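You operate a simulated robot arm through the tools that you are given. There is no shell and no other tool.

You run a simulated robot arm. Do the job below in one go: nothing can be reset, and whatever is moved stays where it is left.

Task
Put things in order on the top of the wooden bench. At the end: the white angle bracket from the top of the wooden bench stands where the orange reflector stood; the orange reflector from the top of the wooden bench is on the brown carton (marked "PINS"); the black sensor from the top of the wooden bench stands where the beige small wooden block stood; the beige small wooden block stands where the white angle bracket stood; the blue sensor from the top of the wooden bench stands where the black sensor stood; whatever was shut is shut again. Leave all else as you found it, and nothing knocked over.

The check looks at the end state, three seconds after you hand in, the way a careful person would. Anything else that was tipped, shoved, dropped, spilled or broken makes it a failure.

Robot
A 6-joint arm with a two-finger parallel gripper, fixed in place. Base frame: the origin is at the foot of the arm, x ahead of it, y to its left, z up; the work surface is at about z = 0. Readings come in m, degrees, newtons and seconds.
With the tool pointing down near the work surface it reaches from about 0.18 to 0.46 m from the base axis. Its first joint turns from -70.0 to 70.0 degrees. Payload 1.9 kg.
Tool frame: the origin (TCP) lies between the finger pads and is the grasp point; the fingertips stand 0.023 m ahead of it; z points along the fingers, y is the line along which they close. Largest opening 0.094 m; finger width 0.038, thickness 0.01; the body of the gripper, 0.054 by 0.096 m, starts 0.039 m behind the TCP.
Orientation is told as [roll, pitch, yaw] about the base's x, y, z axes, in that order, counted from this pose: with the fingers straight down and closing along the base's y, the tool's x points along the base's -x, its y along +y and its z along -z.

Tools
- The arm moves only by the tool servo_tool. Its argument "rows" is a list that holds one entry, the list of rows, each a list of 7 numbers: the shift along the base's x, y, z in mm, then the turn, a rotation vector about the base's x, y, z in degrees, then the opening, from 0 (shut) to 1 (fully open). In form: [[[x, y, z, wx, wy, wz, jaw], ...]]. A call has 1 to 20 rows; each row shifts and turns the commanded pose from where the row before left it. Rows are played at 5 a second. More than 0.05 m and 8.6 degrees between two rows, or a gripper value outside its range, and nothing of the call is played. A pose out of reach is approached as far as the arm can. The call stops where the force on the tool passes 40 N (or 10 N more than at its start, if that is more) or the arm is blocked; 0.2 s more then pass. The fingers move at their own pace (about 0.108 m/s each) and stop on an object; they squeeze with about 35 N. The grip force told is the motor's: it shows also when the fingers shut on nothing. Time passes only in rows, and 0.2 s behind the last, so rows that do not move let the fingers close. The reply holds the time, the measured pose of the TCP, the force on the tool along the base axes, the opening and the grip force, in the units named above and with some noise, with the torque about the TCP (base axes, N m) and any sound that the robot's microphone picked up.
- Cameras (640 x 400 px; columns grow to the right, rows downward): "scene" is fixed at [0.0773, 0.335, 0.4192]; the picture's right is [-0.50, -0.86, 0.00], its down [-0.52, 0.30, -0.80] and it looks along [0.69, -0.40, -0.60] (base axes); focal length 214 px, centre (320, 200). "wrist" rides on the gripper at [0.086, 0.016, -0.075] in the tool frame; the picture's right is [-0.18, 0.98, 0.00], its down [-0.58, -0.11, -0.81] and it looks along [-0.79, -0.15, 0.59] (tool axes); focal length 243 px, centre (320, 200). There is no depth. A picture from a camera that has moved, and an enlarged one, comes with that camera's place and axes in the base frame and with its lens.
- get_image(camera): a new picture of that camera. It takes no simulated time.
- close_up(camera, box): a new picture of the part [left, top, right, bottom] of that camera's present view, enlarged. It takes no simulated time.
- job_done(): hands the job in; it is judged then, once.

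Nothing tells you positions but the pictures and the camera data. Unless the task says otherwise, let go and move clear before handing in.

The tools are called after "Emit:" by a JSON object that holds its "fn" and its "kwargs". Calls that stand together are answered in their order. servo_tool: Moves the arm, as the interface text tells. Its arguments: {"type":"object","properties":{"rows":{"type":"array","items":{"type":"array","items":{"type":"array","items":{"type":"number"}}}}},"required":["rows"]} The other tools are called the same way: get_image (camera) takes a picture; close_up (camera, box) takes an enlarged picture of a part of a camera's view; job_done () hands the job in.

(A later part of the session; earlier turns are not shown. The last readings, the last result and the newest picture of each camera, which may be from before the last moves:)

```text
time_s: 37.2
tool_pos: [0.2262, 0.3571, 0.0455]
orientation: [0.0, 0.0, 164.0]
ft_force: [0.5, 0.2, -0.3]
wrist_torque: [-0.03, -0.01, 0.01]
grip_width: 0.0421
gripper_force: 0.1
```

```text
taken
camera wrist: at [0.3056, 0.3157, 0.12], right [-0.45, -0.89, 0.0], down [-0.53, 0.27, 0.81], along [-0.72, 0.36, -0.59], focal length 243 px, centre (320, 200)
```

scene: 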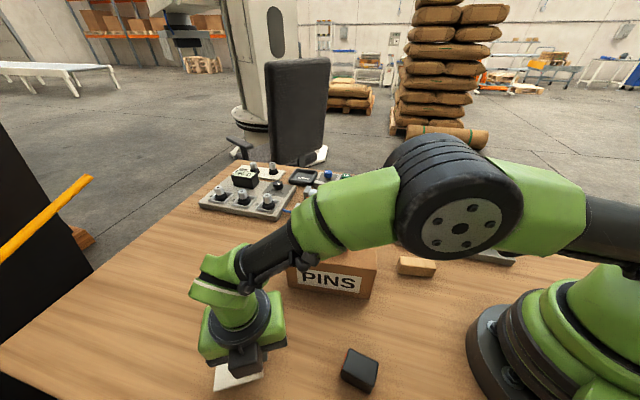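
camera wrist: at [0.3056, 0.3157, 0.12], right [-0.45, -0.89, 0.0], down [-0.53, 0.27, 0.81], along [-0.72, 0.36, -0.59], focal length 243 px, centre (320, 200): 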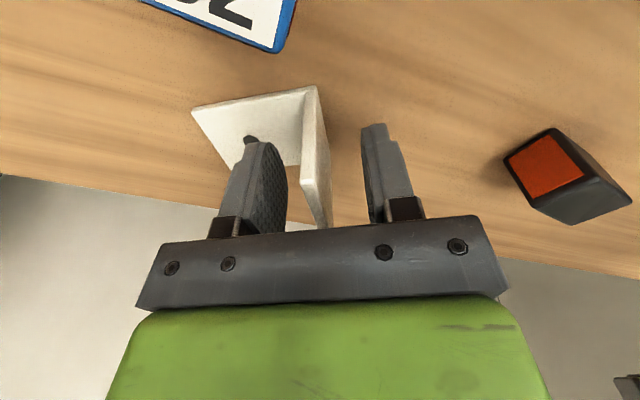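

The bracket stands on its own. I'll rise and move to above the beige block, turning to yaw 52.5°.

Emit:
{"fn": "servo_tool", "kwargs": {"rows": [[[0, 0, 15, 0, 0, 0, 0.5], [0, 0, 35, 0, 0, 0, 0.55], [0, 0, 40, 0, 0, 0, 0.6], [0, 0, 40, 0, 0, 0, 0.6], [0, 0, 24, 0, 0, 0, 0.6], [-0.2, -25.1, 0, 0, 0, -7.96, 0.6], [-0.2, -25.1, 0, 0, 0, -7.96, 0.6], [-0.2, -25.1, 0, 0, 0, -7.96, 0.6], [-0.2, -25.1, 0, 0, 0, -7.96, 0.6], [-0.2, -25.1, 0, 0, 0, -7.96, 0.6], [-0.2, -25.1, 0, 0, 0, -7.96, 0.6], [-0.2, -25.1, 0, 0, 0, -7.96, 0.6], [-0.2, -25.1, 0, 0, 0, -7.96, 0.6], [-0.2, -25.1, 0, 0, 0, -7.96, 0.6], [-0.2, -25.1, 0, 0, 0, -7.96, 0.6], [-0.2, -25.1, 0, 0, 0, -7.96, 0.6], [-0.2, -25.1, 0, 0, 0, -7.96, 0.6], [-0.2, -25.1, 0, 0, 0, -7.96, 0.6], [-0.2, -25.1, 0, 0, 0, -7.96, 0.6], [0, 0, 0, 0, 0, 0, 0.6]]]}}

Emit:
{"fn": "get_image", "kwargs": {"camera": "scene"}}

Emit:
{"fn": "get_image", "kwargs": {"camera": "wrist"}}

```text
time_s: 41.4
tool_pos: [0.2225, 0.0065, 0.2017]
orientation: [0.1, 0.1, 52.4]
ft_force: [-0.1, 0.4, 0.1]
wrist_torque: [-0.02, 0.05, 0.0]
grip_width: 0.0565
gripper_force: 0.1
```

```text
taken
```

scene: 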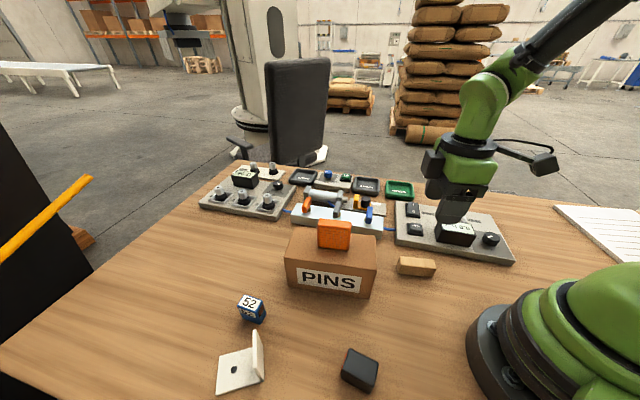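

```text
taken
camera wrist: at [0.1577, -0.0537, 0.274], right [-0.67, 0.75, 0.0], down [0.44, 0.39, 0.81], along [0.6, 0.54, -0.59], focal length 243 px, centre (320, 200)
```

wrist: 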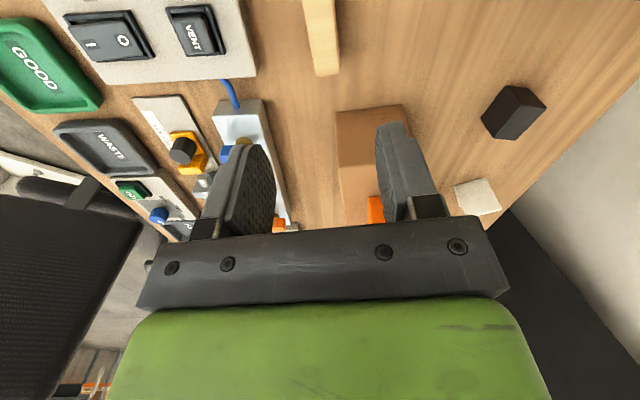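

The bracket stands well at the reflector's old spot. Now I'll lower over the block for a closer look.

Emit:
{"fn": "servo_tool", "kwargs": {"rows": [[[1, -1.5, -25, 0, 0, 0, 0.6], [0, 0, -30, 0, 0, 0, 0.6], [0, 0, -30, 0, 0, 0, 0.6], [0, 0, -20, 0, 0, 0, 0.6], [0, 0, 0, 0, 0, 0, 0.6], [0, 0, 0, 0, 0, 0, 0.6]]]}}

Emit:
{"fn": "close_up", "kwargs": {"camera": "wrist", "box": [200, 0, 440, 150]}}

Emit:
{"fn": "close_up", "kwargs": {"camera": "scene", "box": [200, 320, 280, 400]}}

Emit:
{"fn": "close_up", "kwargs": {"camera": "scene", "box": [360, 180, 480, 290]}}

```text
time_s: 42.8
tool_pos: [0.2246, 0.0051, 0.0944]
orientation: [0.0, 0.1, 52.5]
ft_force: [-0.7, 0.0, -0.1]
wrist_torque: [0.01, 0.03, 0.06]
grip_width: 0.0562
gripper_force: 0.0
```

```text
2.67 times, centred on (320, 75) of wrist
camera zoom: at [0.1583, -0.0549, 0.168], right [-0.67, 0.74, 0.0], down [0.44, 0.39, 0.81], along [0.6, 0.54, -0.59], focal length 647 px, centre (320, 533)
```

zoom: 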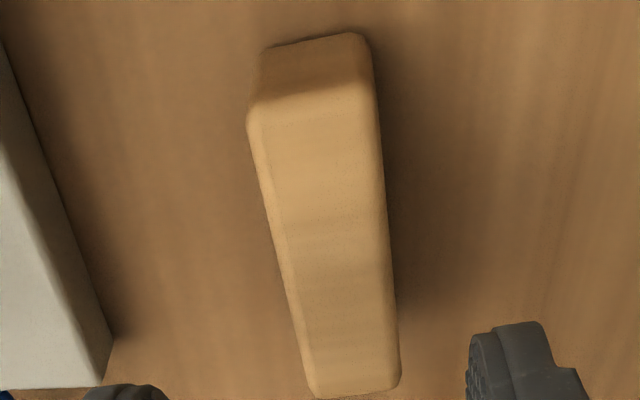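

```text
5.00 times, centred on (240, 360) of scene
camera zoom: at [0.0773, 0.335, 0.4192], right [-0.5, -0.86, 0.0], down [-0.52, 0.3, -0.8], along [0.69, -0.4, -0.6], focal length 1072 px, centre (720, -600)
```

zoom: 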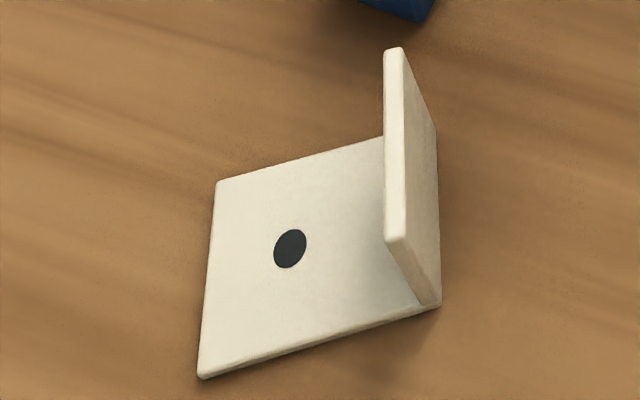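

```text
3.64 times, centred on (420, 235) of scene
camera zoom: at [0.0773, 0.335, 0.4192], right [-0.5, -0.86, 0.0], down [-0.52, 0.3, -0.8], along [0.69, -0.4, -0.6], focal length 780 px, centre (-44, 73)
```

zoom: 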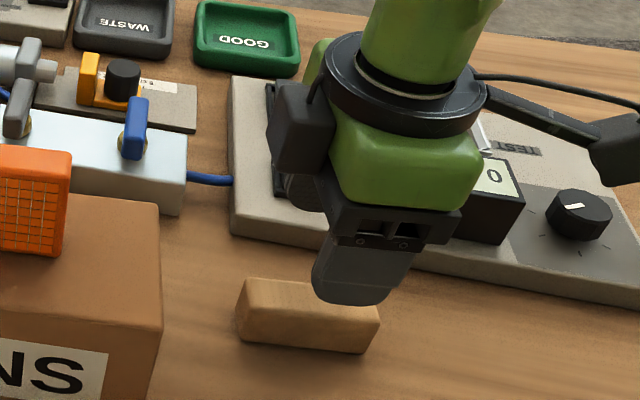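

The bracket's footprint centre measures (0.236, 0.388), right on target. The block is centred at about (0.221, 0.005) with its long side at 52°, so I'll descend around it and close.

Emit:
{"fn": "servo_tool", "kwargs": {"rows": [[[-2.5, 0, -20, 0, 0, 0, 0.6], [0, 0, -20, 0, 0, 0, 0.6], [0, 0, -15, 0, 0, 0, 0.6], [0, 0, -9, 0, 0, 0, 0.6], [0, 0, -3, 0, 0, 0, 0.6], [0, 0, 0, 0, 0, 0, 0.6], [0, 0, 0, 0, 0, 0, 0.6]]]}}

Emit:
{"fn": "get_image", "kwargs": {"camera": "wrist"}}

```text
time_s: 44.4
tool_pos: [0.2233, 0.0057, 0.0291]
orientation: [0.0, 0.0, 52.6]
ft_force: [-1.4, -0.7, -0.1]
wrist_torque: [0.02, -0.01, -0.03]
grip_width: 0.0565
gripper_force: 0.0
```

```text
taken
camera wrist: at [0.1573, -0.0558, 0.1015], right [-0.67, 0.74, 0.0], down [0.44, 0.39, 0.81], along [0.6, 0.54, -0.59], focal length 243 px, centre (320, 200)
```

wrist: 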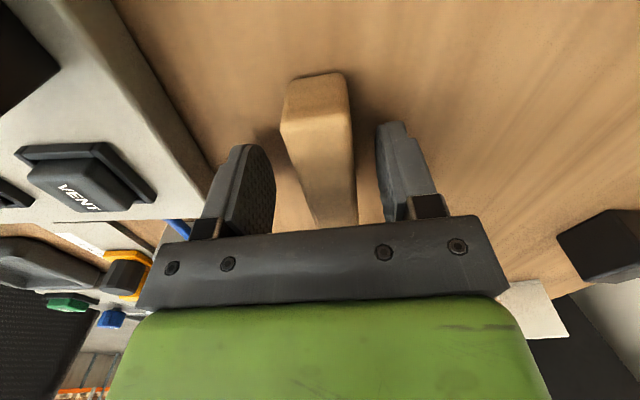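

Emit:
{"fn": "servo_tool", "kwargs": {"rows": [[[0, 0, -2, 0, 0, 0, 0.5], [0, 0, 0, 0, 0, 0, 0.38], [0, 0, 0, 0, 0, 0, 0.25], [0, 0, 0, 0, 0, 0, 0.1], [0, 0, 0, 0, 0, 0, 0], [0, 0, 0, 0, 0, 0, 0]]]}}

Emit:
{"fn": "get_image", "kwargs": {"camera": "wrist"}}

Emit:
{"fn": "close_up", "kwargs": {"camera": "scene", "box": [360, 200, 480, 310]}}

```text
time_s: 45.8
tool_pos: [0.2229, 0.0048, 0.0262]
orientation: [-0.1, 0.0, 52.5]
ft_force: [-0.8, -0.2, 0.0]
wrist_torque: [-0.03, -0.01, 0.0]
grip_width: 0.0249
gripper_force: 34.8
```

```text
taken
camera wrist: at [0.1572, -0.0557, 0.1], right [-0.67, 0.74, 0.0], down [0.44, 0.39, 0.81], along [0.6, 0.54, -0.59], focal length 243 px, centre (320, 200)
```

wrist: 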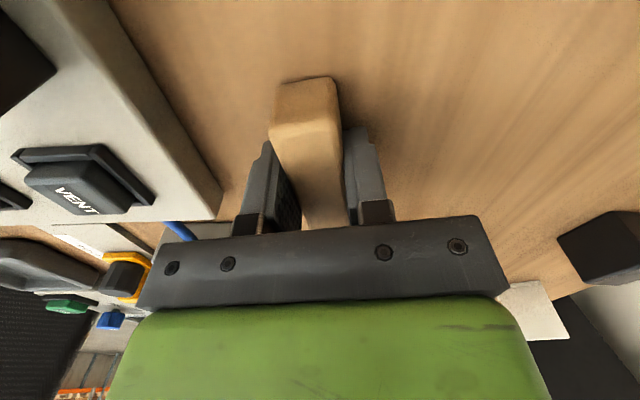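

```text
3.64 times, centred on (420, 255) of scene
camera zoom: at [0.0773, 0.335, 0.4192], right [-0.5, -0.86, 0.0], down [-0.52, 0.3, -0.8], along [0.69, -0.4, -0.6], focal length 780 px, centre (-44, 0)
```

zoom: 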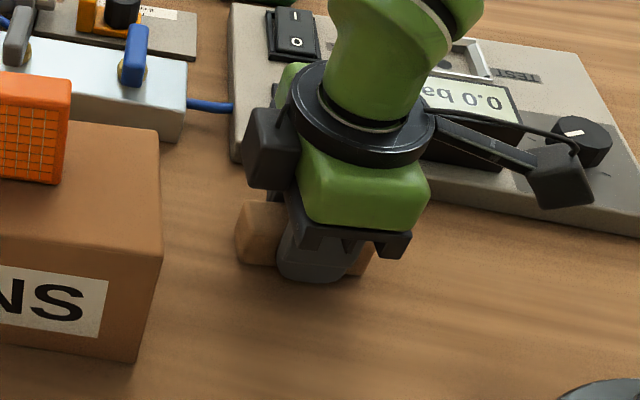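

The block is gripped (25 mm wide). I'll lift and carry it to the bracket's old spot around (0.304, -0.336).

Emit:
{"fn": "servo_tool", "kwargs": {"rows": [[[0, 0, 10, 0, 0, 0, 0], [0, 0, 25, 0, 0, 0, 0], [0, 0, 40, 0, 0, 0, 0], [0, 0, 45, 0, 0, 0, 0], [7.5, -33.5, 0, 0, 0, 0.4, 0], [7.5, -33.5, 0, 0, 0, 0.4, 0], [7.5, -33.5, 0, 0, 0, 0.4, 0], [7.5, -33.5, 0, 0, 0, 0.4, 0], [7.5, -33.5, 0, 0, 0, 0.4, 0], [7.5, -33.5, 0, 0, 0, 0.4, 0], [7.5, -33.5, 0, 0, 0, 0.4, 0], [7.5, -33.5, 0, 0, 0, 0.4, 0], [7.5, -33.5, 0, 0, 0, 0.4, 0], [7.5, -33.5, 0, 0, 0, 0.4, 0], [0, 0, 0, 0, 0, 0, 0], [0, 0, 0, 0, 0, 0, 0]]]}}

Emit:
{"fn": "get_image", "kwargs": {"camera": "wrist"}}

Emit:
{"fn": "get_image", "kwargs": {"camera": "scene"}}

```text
time_s: 49.2
tool_pos: [0.2956, -0.3296, 0.1483]
orientation: [0.1, -0.1, 56.6]
ft_force: [-0.9, 0.1, -0.7]
wrist_torque: [-0.01, 0.02, -0.03]
grip_width: 0.0252
gripper_force: 35.6
```

```text
taken
camera wrist: at [0.2356, -0.3946, 0.2206], right [-0.72, 0.7, 0.0], down [0.41, 0.42, 0.81], along [0.56, 0.58, -0.59], focal length 243 px, centre (320, 200)
```

wrist: 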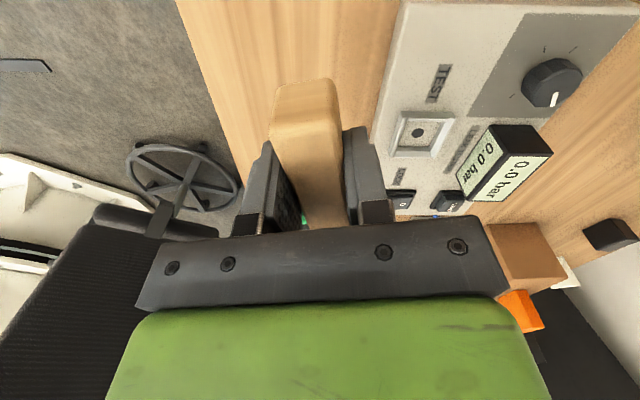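

```text
taken
```

scene: 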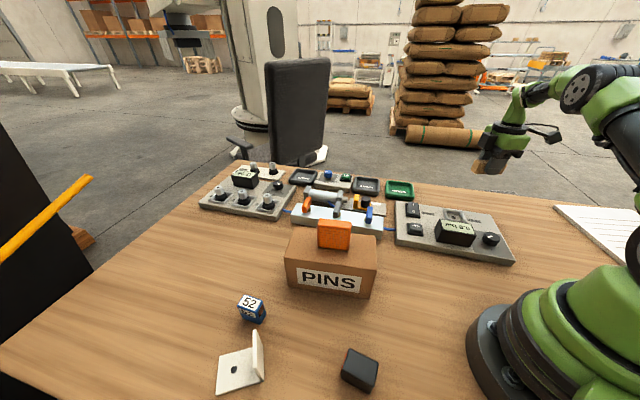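

The block is centred in the grip. I'll shift 7 mm outward while descending to just above the bench.

Emit:
{"fn": "servo_tool", "kwargs": {"rows": [[[2, -2, -25, 0, 0, 0, 0], [2.5, -2, -25, 0, 0, 0, 0], [2.5, -2, -25, 0, 0, 0, 0], [0, 0, -20, 0, 0, 0, 0], [0, 0, -15, 0, 0, 0, 0], [0, 0, 0, 0, 0, 0, 0], [0, 0, 0, 0, 0, 0, 0]]]}}

Emit:
{"fn": "get_image", "kwargs": {"camera": "wrist"}}

Emit:
{"fn": "close_up", "kwargs": {"camera": "scene", "box": [430, 130, 550, 240]}}

```text
time_s: 50.8
tool_pos: [0.3043, -0.3372, 0.0374]
orientation: [0.0, 0.0, 56.5]
ft_force: [-0.2, -0.3, -0.7]
wrist_torque: [-0.03, 0.01, 0.0]
grip_width: 0.0249
gripper_force: 35.3
```

```text
taken
camera wrist: at [0.2427, -0.4012, 0.1104], right [-0.72, 0.7, 0.0], down [0.41, 0.42, 0.81], along [0.56, 0.58, -0.59], focal length 243 px, centre (320, 200)
```

wrist: 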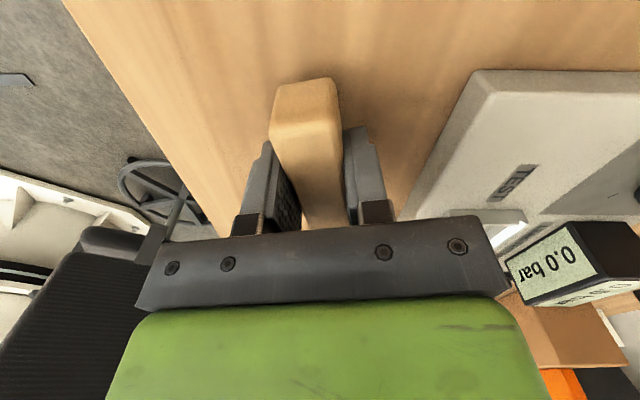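

```text
3.64 times, centred on (490, 185) of scene
camera zoom: at [0.0773, 0.335, 0.4192], right [-0.5, -0.86, 0.0], down [-0.52, 0.3, -0.8], along [0.69, -0.4, -0.6], focal length 780 px, centre (-298, 254)
```

zoom: 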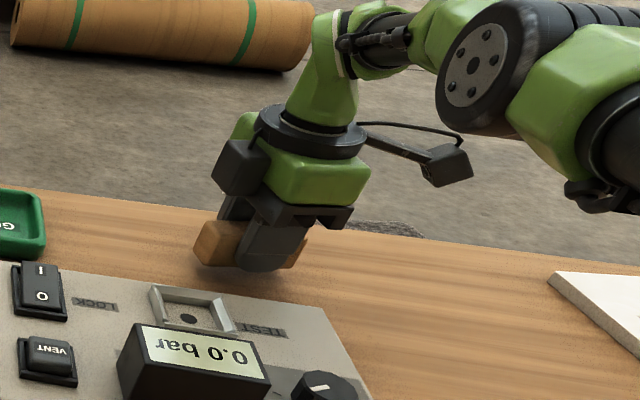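

Emit:
{"fn": "servo_tool", "kwargs": {"rows": [[[0, 0.5, -5, 0, 0, 0, 0], [0, 0, -4, 0, 0, 0, 0], [0, 0, -1, 0, 0, 0, 0], [0, 0, -0.7, 0, 0, 0, 0], [0, 0, 0, 0, 0, 0, 0]]]}}

```text
time_s: 52.0
tool_pos: [0.3042, -0.3361, 0.0275]
orientation: [0.1, 0.0, 56.4]
ft_force: [0.4, 0.3, 3.1]
wrist_torque: [0.12, -0.04, 0.02]
grip_width: 0.0249
gripper_force: 34.7
```

Emit:
{"fn": "servo_tool", "kwargs": {"rows": [[[0, 0, -0.5, 0, 0, 0, 0], [0, 0, 0, 0, 0, 0, 0]]]}}

```text
time_s: 52.6
tool_pos: [0.3042, -0.3356, 0.0276]
orientation: [-0.1, 0.0, 56.5]
ft_force: [1.1, 3.0, 11.3]
wrist_torque: [0.14, -0.03, -0.04]
grip_width: 0.0249
gripper_force: 35.3
```

The block rests on the bench. Releasing and rising.

Emit:
{"fn": "servo_tool", "kwargs": {"rows": [[[0, 0, 0.4, 0, 0, 0, 0], [0, 0, 0, 0, 0, 0, 0.28], [0, 0, 0, 0, 0, 0, 0.34], [0, 0, 0, 0, 0, 0, 0.42], [0, 0, 0, 0, 0, 0, 0.5], [0, 0, 0, 0, 0, 0, 0.5], [0, 0, 10, 0, 0, 0, 0.5], [0, 0, 25, 0, 0, 0, 0.5], [0, 0, 35, 0, 0, 0, 0.5], [-2, 2, 35, 0, 0, 0, 0.5], [-2, 2, 25, 0, 0, 0, 0.5], [0, 0, 0, 0, 0, 0, 0.5]]]}}

Emit:
{"fn": "get_image", "kwargs": {"camera": "wrist"}}

Emit:
{"fn": "close_up", "kwargs": {"camera": "scene", "box": [430, 150, 550, 240]}}

```text
time_s: 55.2
tool_pos: [0.3007, -0.3318, 0.1557]
orientation: [0.0, -0.1, 56.5]
ft_force: [-0.1, 0.0, -0.4]
wrist_torque: [-0.02, 0.0, -0.03]
grip_width: 0.0469
gripper_force: 0.1
```

```text
taken
camera wrist: at [0.2403, -0.3966, 0.2297], right [-0.72, 0.7, 0.0], down [0.41, 0.42, 0.81], along [0.56, 0.58, -0.59], focal length 243 px, centre (320, 200)
```

wrist: 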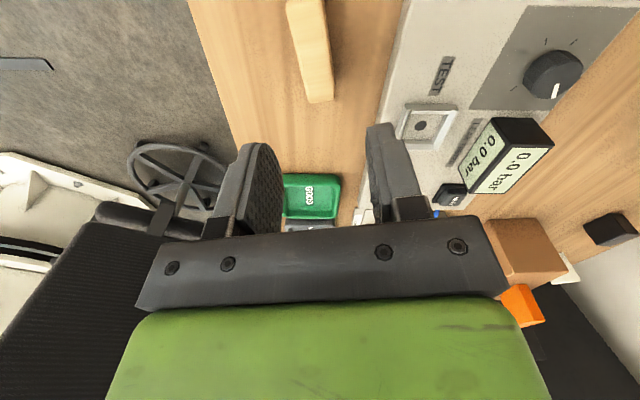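

```text
4.44 times, centred on (490, 195) of scene
camera zoom: at [0.0773, 0.335, 0.4192], right [-0.5, -0.86, 0.0], down [-0.52, 0.3, -0.8], along [0.69, -0.4, -0.6], focal length 953 px, centre (-436, 222)
```

zoom: 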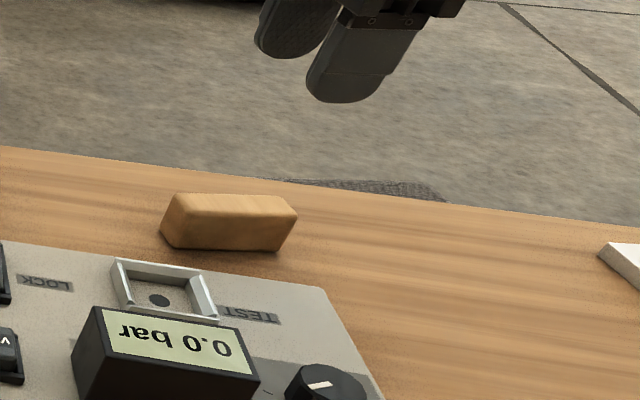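

The block now stands at the bracket's old spot. Next is the black sensor at about (0.138, 0.232); I'll go there by a waypoint and turn to yaw 35.5°.

Emit:
{"fn": "servo_tool", "kwargs": {"rows": [[[-2.1, 33.2, 5, 0, 0, 0, 0.65], [-2.1, 33.2, 5, 0, 0, 0, 0.65], [-2.1, 33.2, 5, 0, 0, 0, 0.65], [-2.1, 33.2, 5, 0, 0, 0, 0.65], [-2.1, 33.2, 5, 0, 0, 0, 0.65], [-2.1, 33.2, 5, 0, 0, 0, 0.65], [-2.1, 33.2, 5, 0, 0, 0, 0.65], [-2.1, 33.2, 5, 0, 0, 0, 0.65], [-2.1, 33.2, 5, 0, 0, 0, 0.65], [-2.1, 33.2, 5, 0, 0, 0, 0.65], [-15.8, 25.8, 0, 0, 0, -2.33, 0.65], [-15.8, 25.8, 0, 0, 0, -2.33, 0.65], [-15.8, 25.8, 0, 0, 0, -2.33, 0.65], [-15.8, 25.8, 0, 0, 0, -2.33, 0.65], [-15.8, 25.8, 0, 0, 0, -2.33, 0.65], [-15.8, 25.8, 0, 0, 0, -2.33, 0.65], [-15.8, 25.8, 0, 0, 0, -2.33, 0.65], [-15.8, 25.8, 0, 0, 0, -2.33, 0.65], [-15.8, 25.8, 0, 0, 0, -2.33, 0.65], [0, 0, 0, 0, 0, 0, 0.65]]]}}

Emit:
{"fn": "get_image", "kwargs": {"camera": "scene"}}

Emit:
{"fn": "get_image", "kwargs": {"camera": "wrist"}}

```text
time_s: 59.4
tool_pos: [0.1363, 0.2333, 0.207]
orientation: [0.0, 0.0, 35.4]
ft_force: [0.5, -0.2, -0.3]
wrist_torque: [0.03, -0.01, 0.01]
grip_width: 0.0611
gripper_force: 0.0
```

```text
taken
```

scene: 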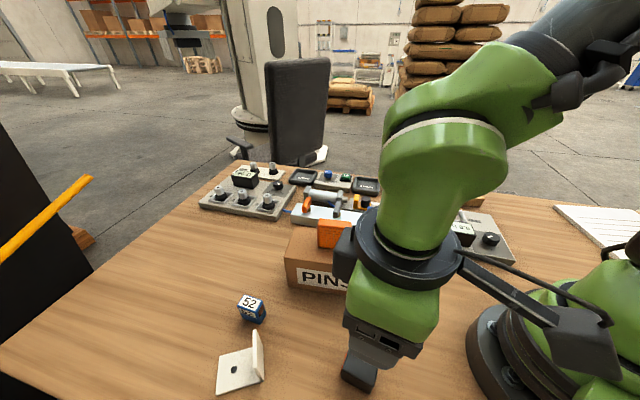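

```text
taken
camera wrist: at [0.0557, 0.1937, 0.2808], right [-0.42, 0.91, 0.0], down [0.54, 0.25, 0.81], along [0.73, 0.34, -0.59], focal length 243 px, centre (320, 200)
```

wrist: 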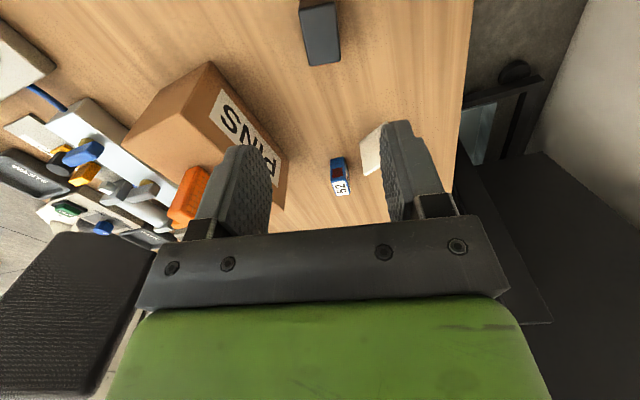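

Emit:
{"fn": "servo_tool", "kwargs": {"rows": [[[0.5, -0.5, -25, 0, 0, 0, 0.65], [0, 0, -30, 0, 0, 0, 0.65], [0, 0, -30, 0, 0, 0, 0.65], [0, 0, -22, 0, 0, 0, 0.65], [0, 0, 0, 0, 0, 0, 0.65], [0, 0, 0, 0, 0, 0, 0.65]]]}}

Emit:
{"fn": "close_up", "kwargs": {"camera": "wrist", "box": [200, 0, 440, 150]}}

Emit:
{"fn": "get_image", "kwargs": {"camera": "scene"}}

```text
time_s: 60.8
tool_pos: [0.1371, 0.231, 0.1003]
orientation: [0.0, 0.0, 35.6]
ft_force: [0.2, -0.2, 0.2]
wrist_torque: [-0.01, 0.01, 0.0]
grip_width: 0.0612
gripper_force: 0.2
```

```text
2.67 times, centred on (320, 75) of wrist
camera zoom: at [0.0584, 0.1926, 0.1738], right [-0.42, 0.91, 0.0], down [0.54, 0.25, 0.81], along [0.73, 0.34, -0.59], focal length 647 px, centre (320, 533)
```

zoom: 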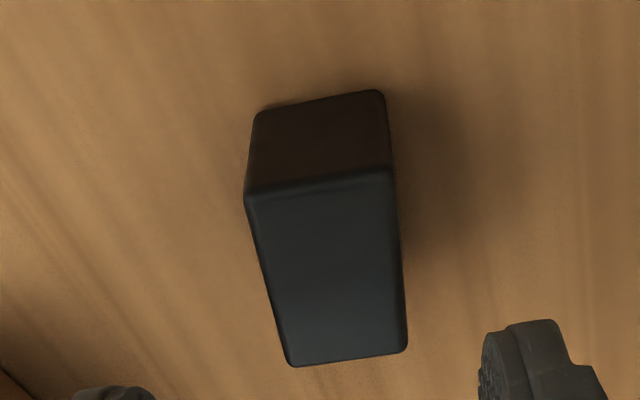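

```text
taken
```

scene: 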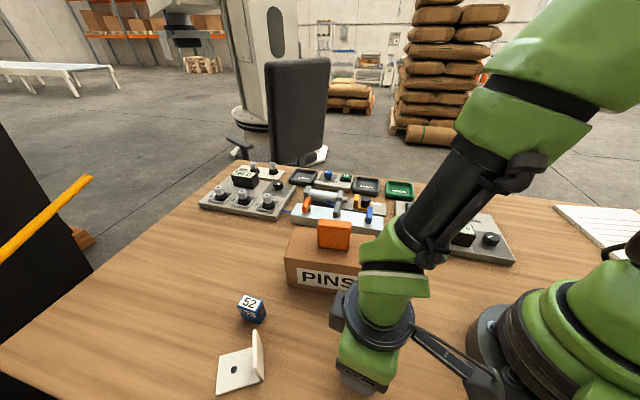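

The black sensor lies between the fingers, about 3 mm off centre. I'll correct for that, descend and grip.

Emit:
{"fn": "servo_tool", "kwargs": {"rows": [[[-2, 2, -20, 0, 0, 0, 0.65], [0, 0, -20, 0, 0, 0, 0.65], [0, 0, -18, 0, 0, 0, 0.65], [0, 0, -10, 0, 0, 0, 0.65], [0, 0, -4, 0, 0, 0, 0.65], [0, 0, 0, 0, 0, 0, 0.65], [0, 0, 0, 0, 0, 0, 0.65]]]}}

Emit:
{"fn": "get_image", "kwargs": {"camera": "wrist"}}

```text
time_s: 62.4
tool_pos: [0.1352, 0.2342, 0.0282]
orientation: [0.0, 0.0, 35.6]
ft_force: [0.7, 0.1, 0.0]
wrist_torque: [0.02, 0.0, 0.0]
grip_width: 0.0614
gripper_force: 0.0
```

```text
taken
camera wrist: at [0.0562, 0.1949, 0.1012], right [-0.42, 0.91, 0.0], down [0.54, 0.25, 0.81], along [0.73, 0.34, -0.59], focal length 243 px, centre (320, 200)
```

wrist: 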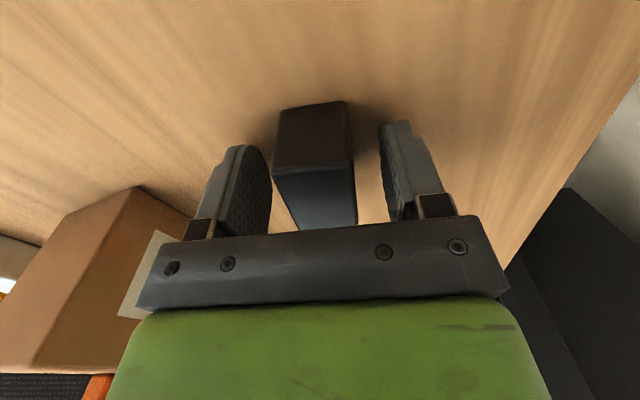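

Emit:
{"fn": "servo_tool", "kwargs": {"rows": [[[0, 0, -1, 0, 0, 0, 0.55], [0, 0, 0, 0, 0, 0, 0.42], [0, 0, 0, 0, 0, 0, 0.32], [0, 0, 0, 0, 0, 0, 0.15], [0, 0, 0, 0, 0, 0, 0], [0, 0, 0, 0, 0, 0, 0]]]}}

Emit:
{"fn": "get_image", "kwargs": {"camera": "wrist"}}

```text
time_s: 63.8
tool_pos: [0.1339, 0.2338, 0.0265]
orientation: [0.0, 0.0, 35.5]
ft_force: [-1.2, 0.9, 2.9]
wrist_torque: [0.02, -0.02, 0.02]
grip_width: 0.0313
gripper_force: 35.1
```

```text
taken
camera wrist: at [0.0559, 0.1948, 0.1001], right [-0.42, 0.91, 0.0], down [0.54, 0.25, 0.81], along [0.73, 0.34, -0.59], focal length 243 px, centre (320, 200)
```

wrist: 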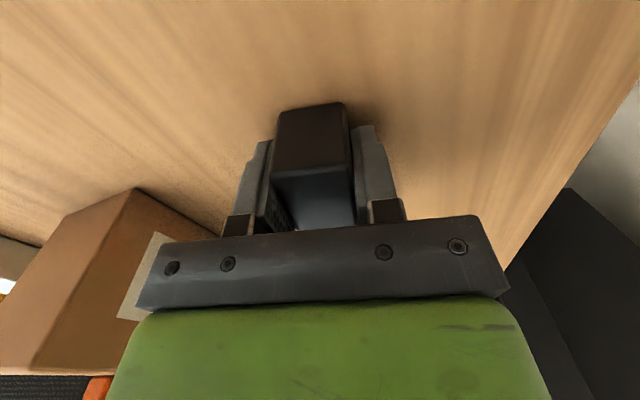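

The black sensor is gripped (31 mm). I'll lift and carry it to the block's old spot at (0.221, 0.005).

Emit:
{"fn": "servo_tool", "kwargs": {"rows": [[[0, 0, 10, 0, 0, 0, 0], [0, 0, 25, 0, 0, 0, 0], [0, 0, 40, 0, 0, 0, 0], [0, 0, 45, 0, 0, 0, 0], [0, 0, 45, 0, 0, 0, 0], [17.6, -24, 0, 0, 0, 1.7, 0], [17.6, -24, 0, 0, 0, 1.7, 0], [17.6, -24, 0, 0, 0, 1.7, 0], [17.6, -24, 0, 0, 0, 1.7, 0], [17.6, -24, 0, 0, 0, 1.7, 0], [17.6, -24, 0, 0, 0, 1.7, 0], [-4.75, -21.25, 0, 0, 0, 1.7, 0], [-4.75, -21.25, 0, 0, 0, 1.7, 0], [-4.75, -21.25, 0, 0, 0, 1.7, 0], [-4.75, -21.25, 0, 0, 0, 1.7, 0], [0, 0, 0, 0, 0, 0, 0], [0, 0, 0, 0, 0, 0, 0]]]}}

Emit:
{"fn": "get_image", "kwargs": {"camera": "scene"}}

Emit:
{"fn": "get_image", "kwargs": {"camera": "wrist"}}

```text
time_s: 67.4
tool_pos: [0.2209, 0.0045, 0.1917]
orientation: [0.0, 0.1, 52.6]
ft_force: [-0.8, 0.9, -0.5]
wrist_torque: [0.03, 0.0, -0.03]
grip_width: 0.0313
gripper_force: 34.7
```

```text
taken
```

scene: 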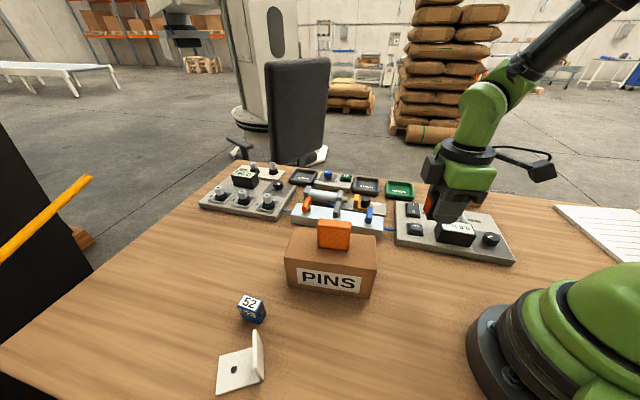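

```text
taken
camera wrist: at [0.1556, -0.0554, 0.2645], right [-0.67, 0.74, 0.0], down [0.44, 0.4, 0.81], along [0.6, 0.54, -0.59], focal length 243 px, centre (320, 200)
```

wrist: 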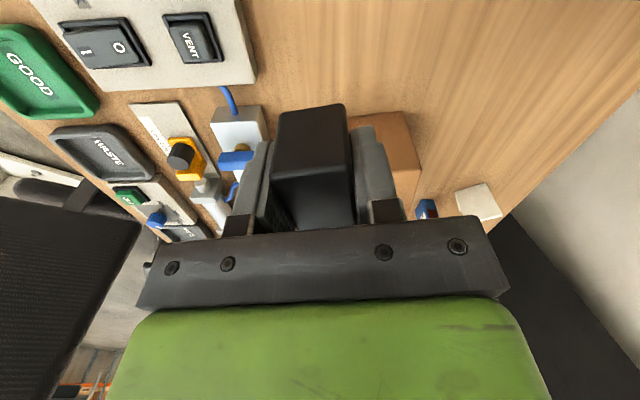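

Positioned above the block's old spot. Descending.

Emit:
{"fn": "servo_tool", "kwargs": {"rows": [[[0, 0, -30, 0, 0, 0, 0], [0, 0, -35, 0, 0, 0, 0], [0, 0, -35, 0, 0, 0, 0], [0, 0, -30, 0, 0, 0, 0], [0, 0, -20, 0, 0, 0, 0], [0, 0, -8, 0, 0, 0, 0], [0, 0, 0, 0, 0, 0, 0], [0, 0, 0, 0, 0, 0, 0]]]}}

Emit:
{"fn": "close_up", "kwargs": {"camera": "scene", "box": [360, 190, 480, 300]}}

```text
time_s: 69.2
tool_pos: [0.2217, 0.0035, 0.0319]
orientation: [0.0, -0.1, 52.6]
ft_force: [-0.3, 0.8, 0.2]
wrist_torque: [-0.04, 0.0, -0.01]
grip_width: 0.0315
gripper_force: 34.8
```

```text
3.64 times, centred on (420, 245) of scene
camera zoom: at [0.0773, 0.335, 0.4192], right [-0.5, -0.86, 0.0], down [-0.52, 0.3, -0.8], along [0.69, -0.4, -0.6], focal length 780 px, centre (-44, 36)
```

zoom: 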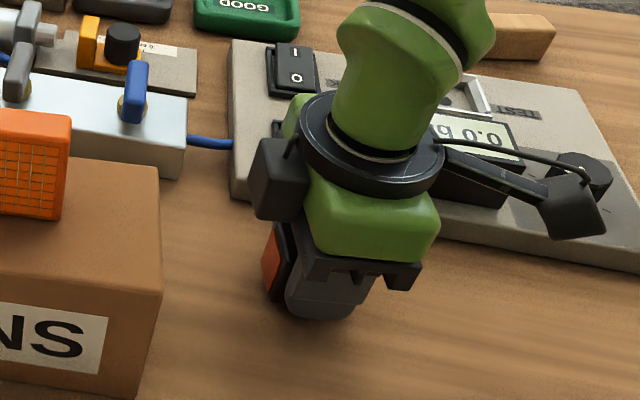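

Emit:
{"fn": "servo_tool", "kwargs": {"rows": [[[0, 1, -2.5, 0, 0, 0, 0], [0, 0, -1.5, 0, 0, 0, 0], [0, 0, -0.7, 0, 0, 0, 0], [0, 0, 0, 0, 0, 0, 0]]]}}

```text
time_s: 70.2
tool_pos: [0.2215, 0.0056, 0.0281]
orientation: [0.0, 0.0, 52.7]
ft_force: [-0.4, 0.5, -1.3]
wrist_torque: [-0.03, 0.01, 0.0]
grip_width: 0.0315
gripper_force: 35.1
```

Emit:
{"fn": "servo_tool", "kwargs": {"rows": [[[0, 0, -0.8, 0, 0, 0, 0], [0, 0, -0.6, 0, 0, 0, 0], [0, 0, 0, 0, 0, 0, 0]]]}}

```text
time_s: 71.0
tool_pos: [0.2209, 0.0062, 0.028]
orientation: [0.0, 0.1, 52.6]
ft_force: [0.2, 0.3, -0.4]
wrist_torque: [0.0, 0.01, 0.01]
grip_width: 0.0314
gripper_force: 35.0
```

Emit:
{"fn": "servo_tool", "kwargs": {"rows": [[[0, 0, -0.6, 0, 0, 0, 0], [0, 0, 0, 0, 0, 0, 0]]]}}

```text
time_s: 71.6
tool_pos: [0.2224, 0.0071, 0.027]
orientation: [0.0, 0.1, 52.5]
ft_force: [-5.2, -0.2, 23.4]
wrist_torque: [0.06, 0.05, 0.02]
grip_width: 0.0314
gripper_force: 34.7
```

Contact. Relieving slightly, opening, then rising.

Emit:
{"fn": "servo_tool", "kwargs": {"rows": [[[0, 0, 0.5, 0, 0, 0, 0], [0, 0, 0, 0, 0, 0, 0.35], [0, 0, 0, 0, 0, 0, 0.42], [0, 0, 0, 0, 0, 0, 0.5], [0, 0, 0, 0, 0, 0, 0.58], [0, 0, 0, 0, 0, 0, 0.58], [0, 0, 10, 0, 0, 0, 0.58], [0, 0, 25, 0, 0, 0, 0.58], [0, 0, 40, 0, 0, 0, 0.58], [0, 0, 45, 0, 0, 0, 0.58], [0, 0, 45, 0, 0, 0, 0.58], [0, 0, 0, 0, 0, 0, 0.58]]]}}

Emit:
{"fn": "get_image", "kwargs": {"camera": "wrist"}}

Emit:
{"fn": "close_up", "kwargs": {"camera": "scene", "box": [370, 220, 460, 300]}}

```text
time_s: 74.2
tool_pos: [0.2233, 0.0054, 0.1914]
orientation: [0.0, 0.0, 52.5]
ft_force: [0.1, -0.1, 1.0]
wrist_torque: [0.02, 0.01, 0.02]
grip_width: 0.0545
gripper_force: 0.1
```

```text
taken
camera wrist: at [0.1584, -0.0553, 0.2645], right [-0.67, 0.74, 0.0], down [0.44, 0.4, 0.81], along [0.6, 0.54, -0.59], focal length 243 px, centre (320, 200)
```

wrist: 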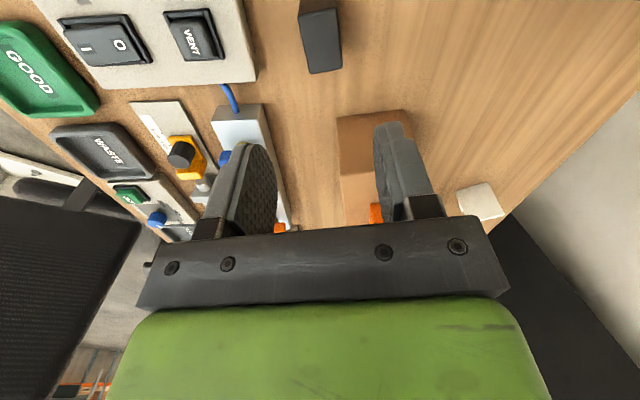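

```text
5.00 times, centred on (415, 260) of scene
camera zoom: at [0.0773, 0.335, 0.4192], right [-0.5, -0.86, 0.0], down [-0.52, 0.3, -0.8], along [0.69, -0.4, -0.6], focal length 1072 px, centre (-155, -100)
```

zoom: 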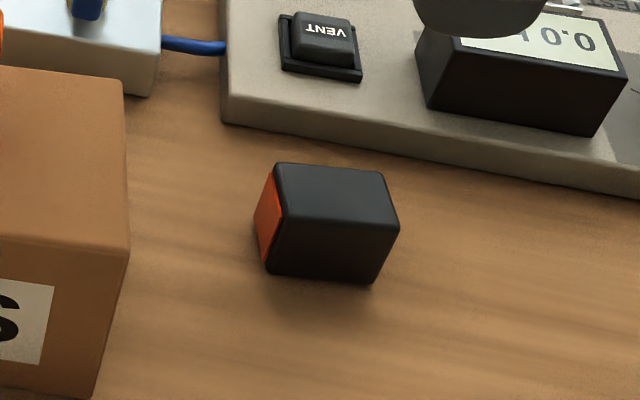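

The black sensor stands at the block's old spot. Next is the blue sensor at about (0.307, 0.345); I'll travel high over the carton and reflector.

Emit:
{"fn": "servo_tool", "kwargs": {"rows": [[[0, 0, 12, 0, 0, 0, 0.52], [0, 0, 12, 0, 0, 0, 0.52], [6.2, 31.5, 0, 0, 0, -0.8, 0.52], [6.2, 31.5, 0, 0, 0, -0.8, 0.52], [6.2, 31.5, 0, 0, 0, -0.8, 0.52], [6.2, 31.5, 0, 0, 0, -0.8, 0.52], [6.2, 31.5, 0, 0, 0, -0.8, 0.52], [6.2, 31.5, 0, 0, 0, -0.8, 0.52], [6.2, 31.5, 0, 0, 0, -0.8, 0.52], [6.2, 31.5, 0, 0, 0, -0.8, 0.52], [6.2, 31.5, -5, 0, 0, -0.8, 0.52], [6.2, 31.5, -15, 0, 0, -0.8, 0.52], [0, 0, -25, 0, 0, 0, 0.52], [6, 7, -25, 0, 0, 0, 0.52], [6, 7, -20, 0, 0, 0, 0.52], [4, 4, -15, 0, 0, 0, 0.52], [0, 0, 0, 0, 0, 0, 0.52], [0, 0, 0, 0, 0, 0, 0.52]]]}}

Emit:
{"fn": "get_image", "kwargs": {"camera": "wrist"}}

Emit:
{"fn": "get_image", "kwargs": {"camera": "scene"}}

```text
time_s: 78.0
tool_pos: [0.2984, 0.3389, 0.1107]
orientation: [0.1, 0.0, 44.5]
ft_force: [-0.4, 0.0, 0.5]
wrist_torque: [0.02, 0.01, -0.03]
grip_width: 0.049
gripper_force: 0.0
```

```text
taken
camera wrist: at [0.2262, 0.2877, 0.1832], right [-0.56, 0.83, 0.0], down [0.49, 0.33, 0.81], along [0.67, 0.45, -0.59], focal length 243 px, centre (320, 200)
```

wrist: 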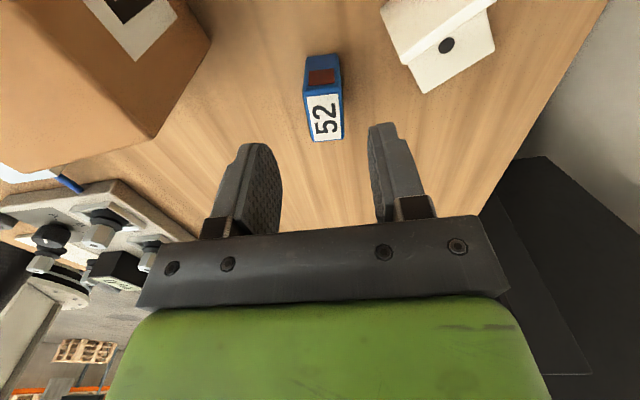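

```text
taken
```

scene: 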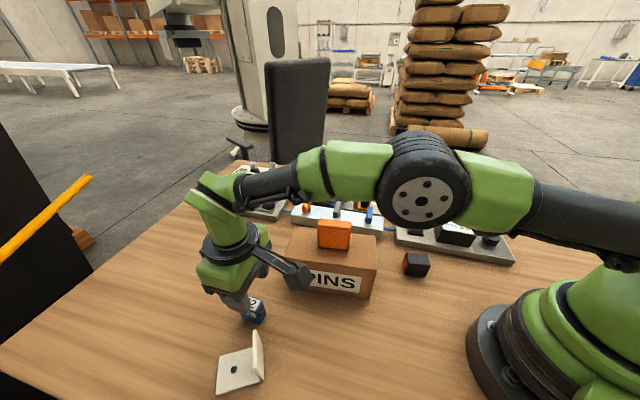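

Emit:
{"fn": "close_up", "kwargs": {"camera": "wrist", "box": [240, 30, 400, 150]}}

```text
3.33 times, centred on (320, 90) of wrist
camera zoom: at [0.2262, 0.2877, 0.1832], right [-0.56, 0.83, 0.0], down [0.49, 0.33, 0.81], along [0.67, 0.45, -0.59], focal length 809 px, centre (320, 567)
```

zoom: 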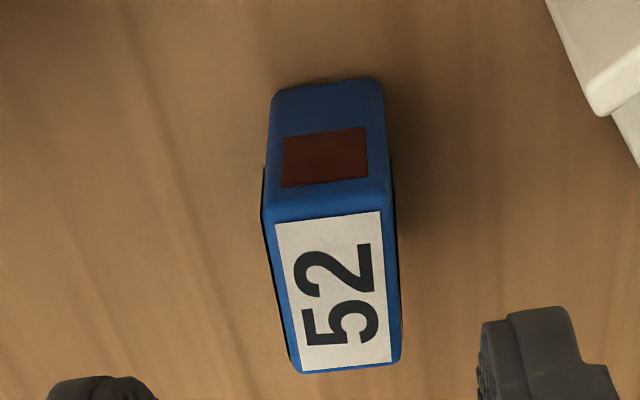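

The blue sensor is centred about 10 mm further along the tool's axis. I'll move 4 mm outward (staying within reach) and descend, keeping the TCP at z≈0.036 so the gripper body clears the bracket plate.

Emit:
{"fn": "servo_tool", "kwargs": {"rows": [[[1.9, 3.8, -15, 0, 0, 0, 0.52], [0, 0, -20, 0, 0, 0, 0.52], [0, 0, -20, 0, 0, 0, 0.52], [0, 0, -12, 0, 0, 0, 0.52], [0, 0, -6, 0, 0, 0, 0.52], [0, 0, 0, 0, 0, 0, 0.52], [0, 0, 0, 0, 0, 0, 0.52]]]}}

Emit:
{"fn": "get_image", "kwargs": {"camera": "wrist"}}

Emit:
{"fn": "close_up", "kwargs": {"camera": "scene", "box": [180, 250, 300, 400]}}

```text
time_s: 79.6
tool_pos: [0.3015, 0.3407, 0.038]
orientation: [0.0, 0.0, 44.6]
ft_force: [-0.6, 0.8, -0.1]
wrist_torque: [-0.03, -0.01, 0.0]
grip_width: 0.0486
gripper_force: 0.0
```

```text
taken
camera wrist: at [0.2294, 0.2906, 0.1114], right [-0.56, 0.83, 0.0], down [0.49, 0.33, 0.81], along [0.67, 0.45, -0.59], focal length 243 px, centre (320, 200)
```

wrist: 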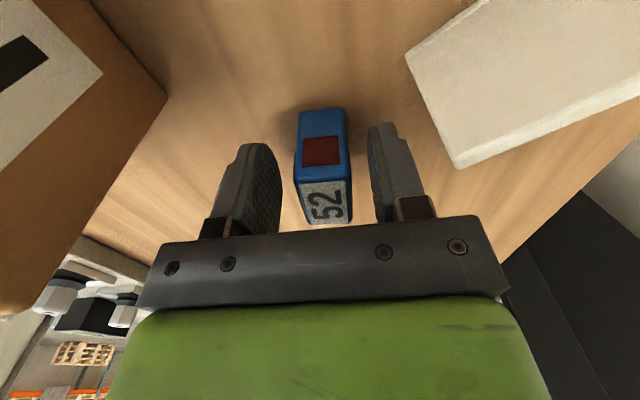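

```text
2.67 times, centred on (240, 325) of scene
camera zoom: at [0.0773, 0.335, 0.4192], right [-0.5, -0.86, 0.0], down [-0.52, 0.3, -0.8], along [0.69, -0.4, -0.6], focal length 572 px, centre (533, -133)
```

zoom: 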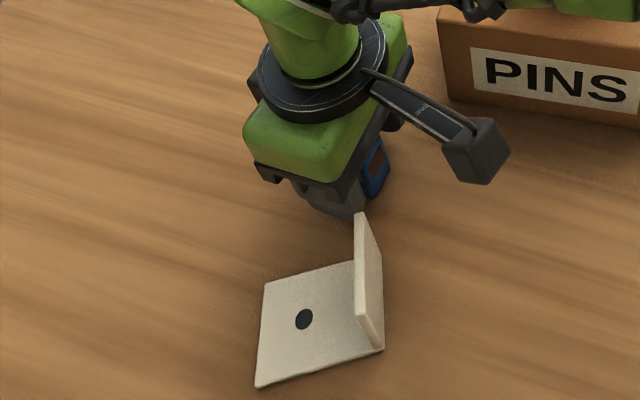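

Sensor between the fingers and bracket clear. Closing.

Emit:
{"fn": "servo_tool", "kwargs": {"rows": [[[0, 0, -1, 0, 0, 0, 0.42], [0, 0, 0, 0, 0, 0, 0.32], [0, 0, 0, 0, 0, 0, 0.22], [0, 0, 0, 0, 0, 0, 0.1], [0, 0, 0, 0, 0, 0, 0], [0, 0, 0, 0, 0, 0, 0]]]}}

Emit:
{"fn": "get_image", "kwargs": {"camera": "wrist"}}

```text
time_s: 81.0
tool_pos: [0.3005, 0.3418, 0.0373]
orientation: [-0.1, -0.1, 44.6]
ft_force: [-0.8, -0.1, -0.2]
wrist_torque: [0.0, 0.01, 0.04]
grip_width: 0.0233
gripper_force: 34.7
```

```text
taken
camera wrist: at [0.2291, 0.2914, 0.1103], right [-0.56, 0.83, 0.0], down [0.49, 0.33, 0.81], along [0.67, 0.45, -0.59], focal length 243 px, centre (320, 200)
```

wrist: 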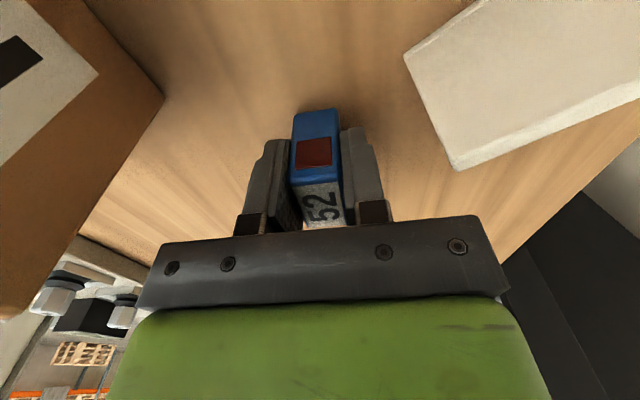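

The blue sensor is gripped. I'll lift, pull inward, and carry it to the black sensor's old spot at (0.1345, 0.2335).

Emit:
{"fn": "servo_tool", "kwargs": {"rows": [[[0, 0, 10, 0, 0, 0, 0], [0, 0, 25, 0, 0, 0, 0], [0, 0, 35, 0, 0, 0, 0], [-10, -11.3, 30, 0, 0, 0, 0], [-10, -11.3, 30, 0, 0, 0, 0], [-25.25, -14.9, 0, 0, 0, -1.5, 0], [-25.25, -14.9, 0, 0, 0, -1.5, 0], [-25.25, -14.9, 0, 0, 0, -1.5, 0], [-25.25, -14.9, 0, 0, 0, -1.5, 0], [-25.25, -14.9, 0, 0, 0, -1.5, 0], [-25.25, -14.9, 0, 0, 0, -1.5, 0], [0, 0, 0, 0, 0, 0, 0], [0, 0, 0, 0, 0, 0, 0]]]}}

Emit:
{"fn": "get_image", "kwargs": {"camera": "wrist"}}

Emit:
{"fn": "get_image", "kwargs": {"camera": "scene"}}

```text
time_s: 83.8
tool_pos: [0.1321, 0.2294, 0.1675]
orientation: [0.0, 0.0, 35.5]
ft_force: [-1.1, 0.0, -0.7]
wrist_torque: [-0.01, -0.01, 0.01]
grip_width: 0.0231
gripper_force: 35.3
```

```text
taken
camera wrist: at [0.0523, 0.1901, 0.2399], right [-0.42, 0.91, 0.0], down [0.54, 0.25, 0.81], along [0.73, 0.34, -0.59], focal length 243 px, centre (320, 200)
```

wrist: 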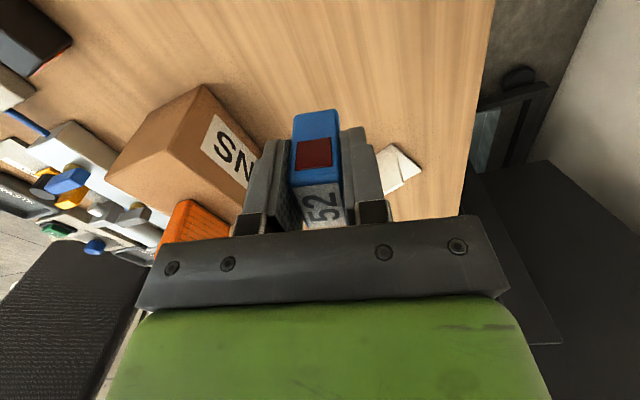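

```text
taken
```

scene: 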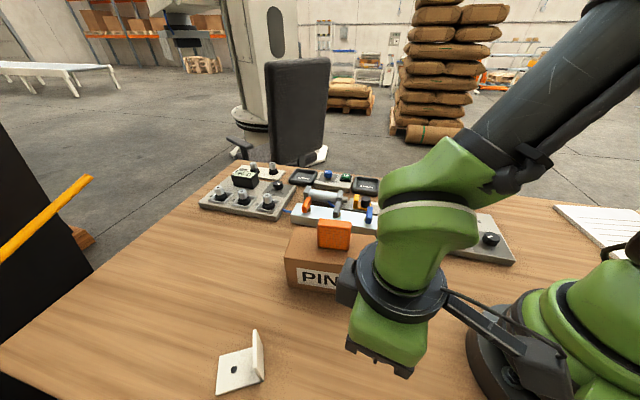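

Emit:
{"fn": "servo_tool", "kwargs": {"rows": [[[-2.5, 0.5, -25, 0, 0, 0, 0], [0, 0, -30, 0, 0, 0, 0], [0, 0, -30, 0, 0, 0, 0], [0, 0, -25, 0, 0, 0, 0], [0, 0, -12, 0, 0, 0, 0], [0, 0, 0, 0, 0, 0, 0], [0, 0, 0, 0, 0, 0, 0]]]}}

Emit:
{"fn": "close_up", "kwargs": {"camera": "scene", "box": [300, 290, 420, 400]}}

```text
time_s: 85.4
tool_pos: [0.1272, 0.2302, 0.0455]
orientation: [0.0, -0.1, 35.5]
ft_force: [-0.3, -0.1, -0.8]
wrist_torque: [-0.04, 0.01, 0.03]
grip_width: 0.0232
gripper_force: 34.9
```

```text
3.64 times, centred on (360, 345) of scene
camera zoom: at [0.0773, 0.335, 0.4192], right [-0.5, -0.86, 0.0], down [-0.52, 0.3, -0.8], along [0.69, -0.4, -0.6], focal length 780 px, centre (174, -327)
```

zoom: 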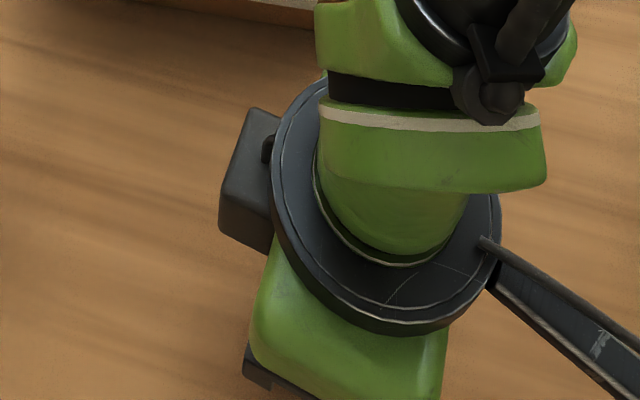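

Emit:
{"fn": "servo_tool", "kwargs": {"rows": [[[0.7, 0, -4, 0, 0, 0, 0], [0, 0, -2.5, 0, 0, 0, 0], [0, 0, -1, 0, 0, 0, 0], [0, 0, 0, 0, 0, 0, 0]]]}}

```text
time_s: 86.4
tool_pos: [0.128, 0.2302, 0.0386]
orientation: [0.0, 0.0, 35.7]
ft_force: [0.1, 0.4, -1.0]
wrist_torque: [0.0, 0.02, -0.02]
grip_width: 0.023
gripper_force: 34.9
```

Emit:
{"fn": "servo_tool", "kwargs": {"rows": [[[0, 0, -0.7, 0, 0, 0, 0], [0, 0, 0, 0, 0, 0, 0]]]}}

```text
time_s: 87.0
tool_pos: [0.1293, 0.2315, 0.0364]
orientation: [-0.1, 0.0, 35.5]
ft_force: [-8.5, -7.3, 27.6]
wrist_torque: [-0.08, 0.13, -0.02]
grip_width: 0.0232
gripper_force: 35.3
```

Contact. Relieve, open and rise.

Emit:
{"fn": "servo_tool", "kwargs": {"rows": [[[0, 0, 0.4, 0, 0, 0, 0], [0, 0, 0.2, 0, 0, 0, 0.1], [0, 0, 0, 0, 0, 0, 0.27], [0, 0, 0, 0, 0, 0, 0.34], [0, 0, 0, 0, 0, 0, 0.42], [0, 0, 0, 0, 0, 0, 0.5], [0, 0, 0, 0, 0, 0, 0.5]]]}}

Emit:
{"fn": "get_image", "kwargs": {"camera": "wrist"}}

```text
time_s: 88.6
tool_pos: [0.1286, 0.2316, 0.0375]
orientation: [0.0, 0.1, 35.6]
ft_force: [0.3, -0.6, 0.4]
wrist_torque: [0.01, 0.01, 0.02]
grip_width: 0.0469
gripper_force: 0.1
```

```text
taken
camera wrist: at [0.0492, 0.1918, 0.1102], right [-0.42, 0.91, 0.0], down [0.54, 0.25, 0.81], along [0.73, 0.34, -0.59], focal length 243 px, centre (320, 200)
```

wrist: 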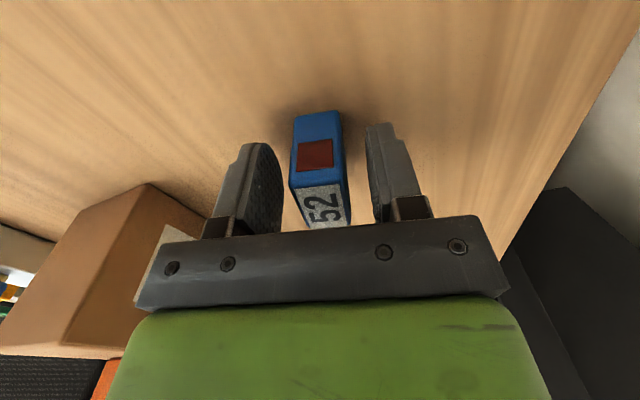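

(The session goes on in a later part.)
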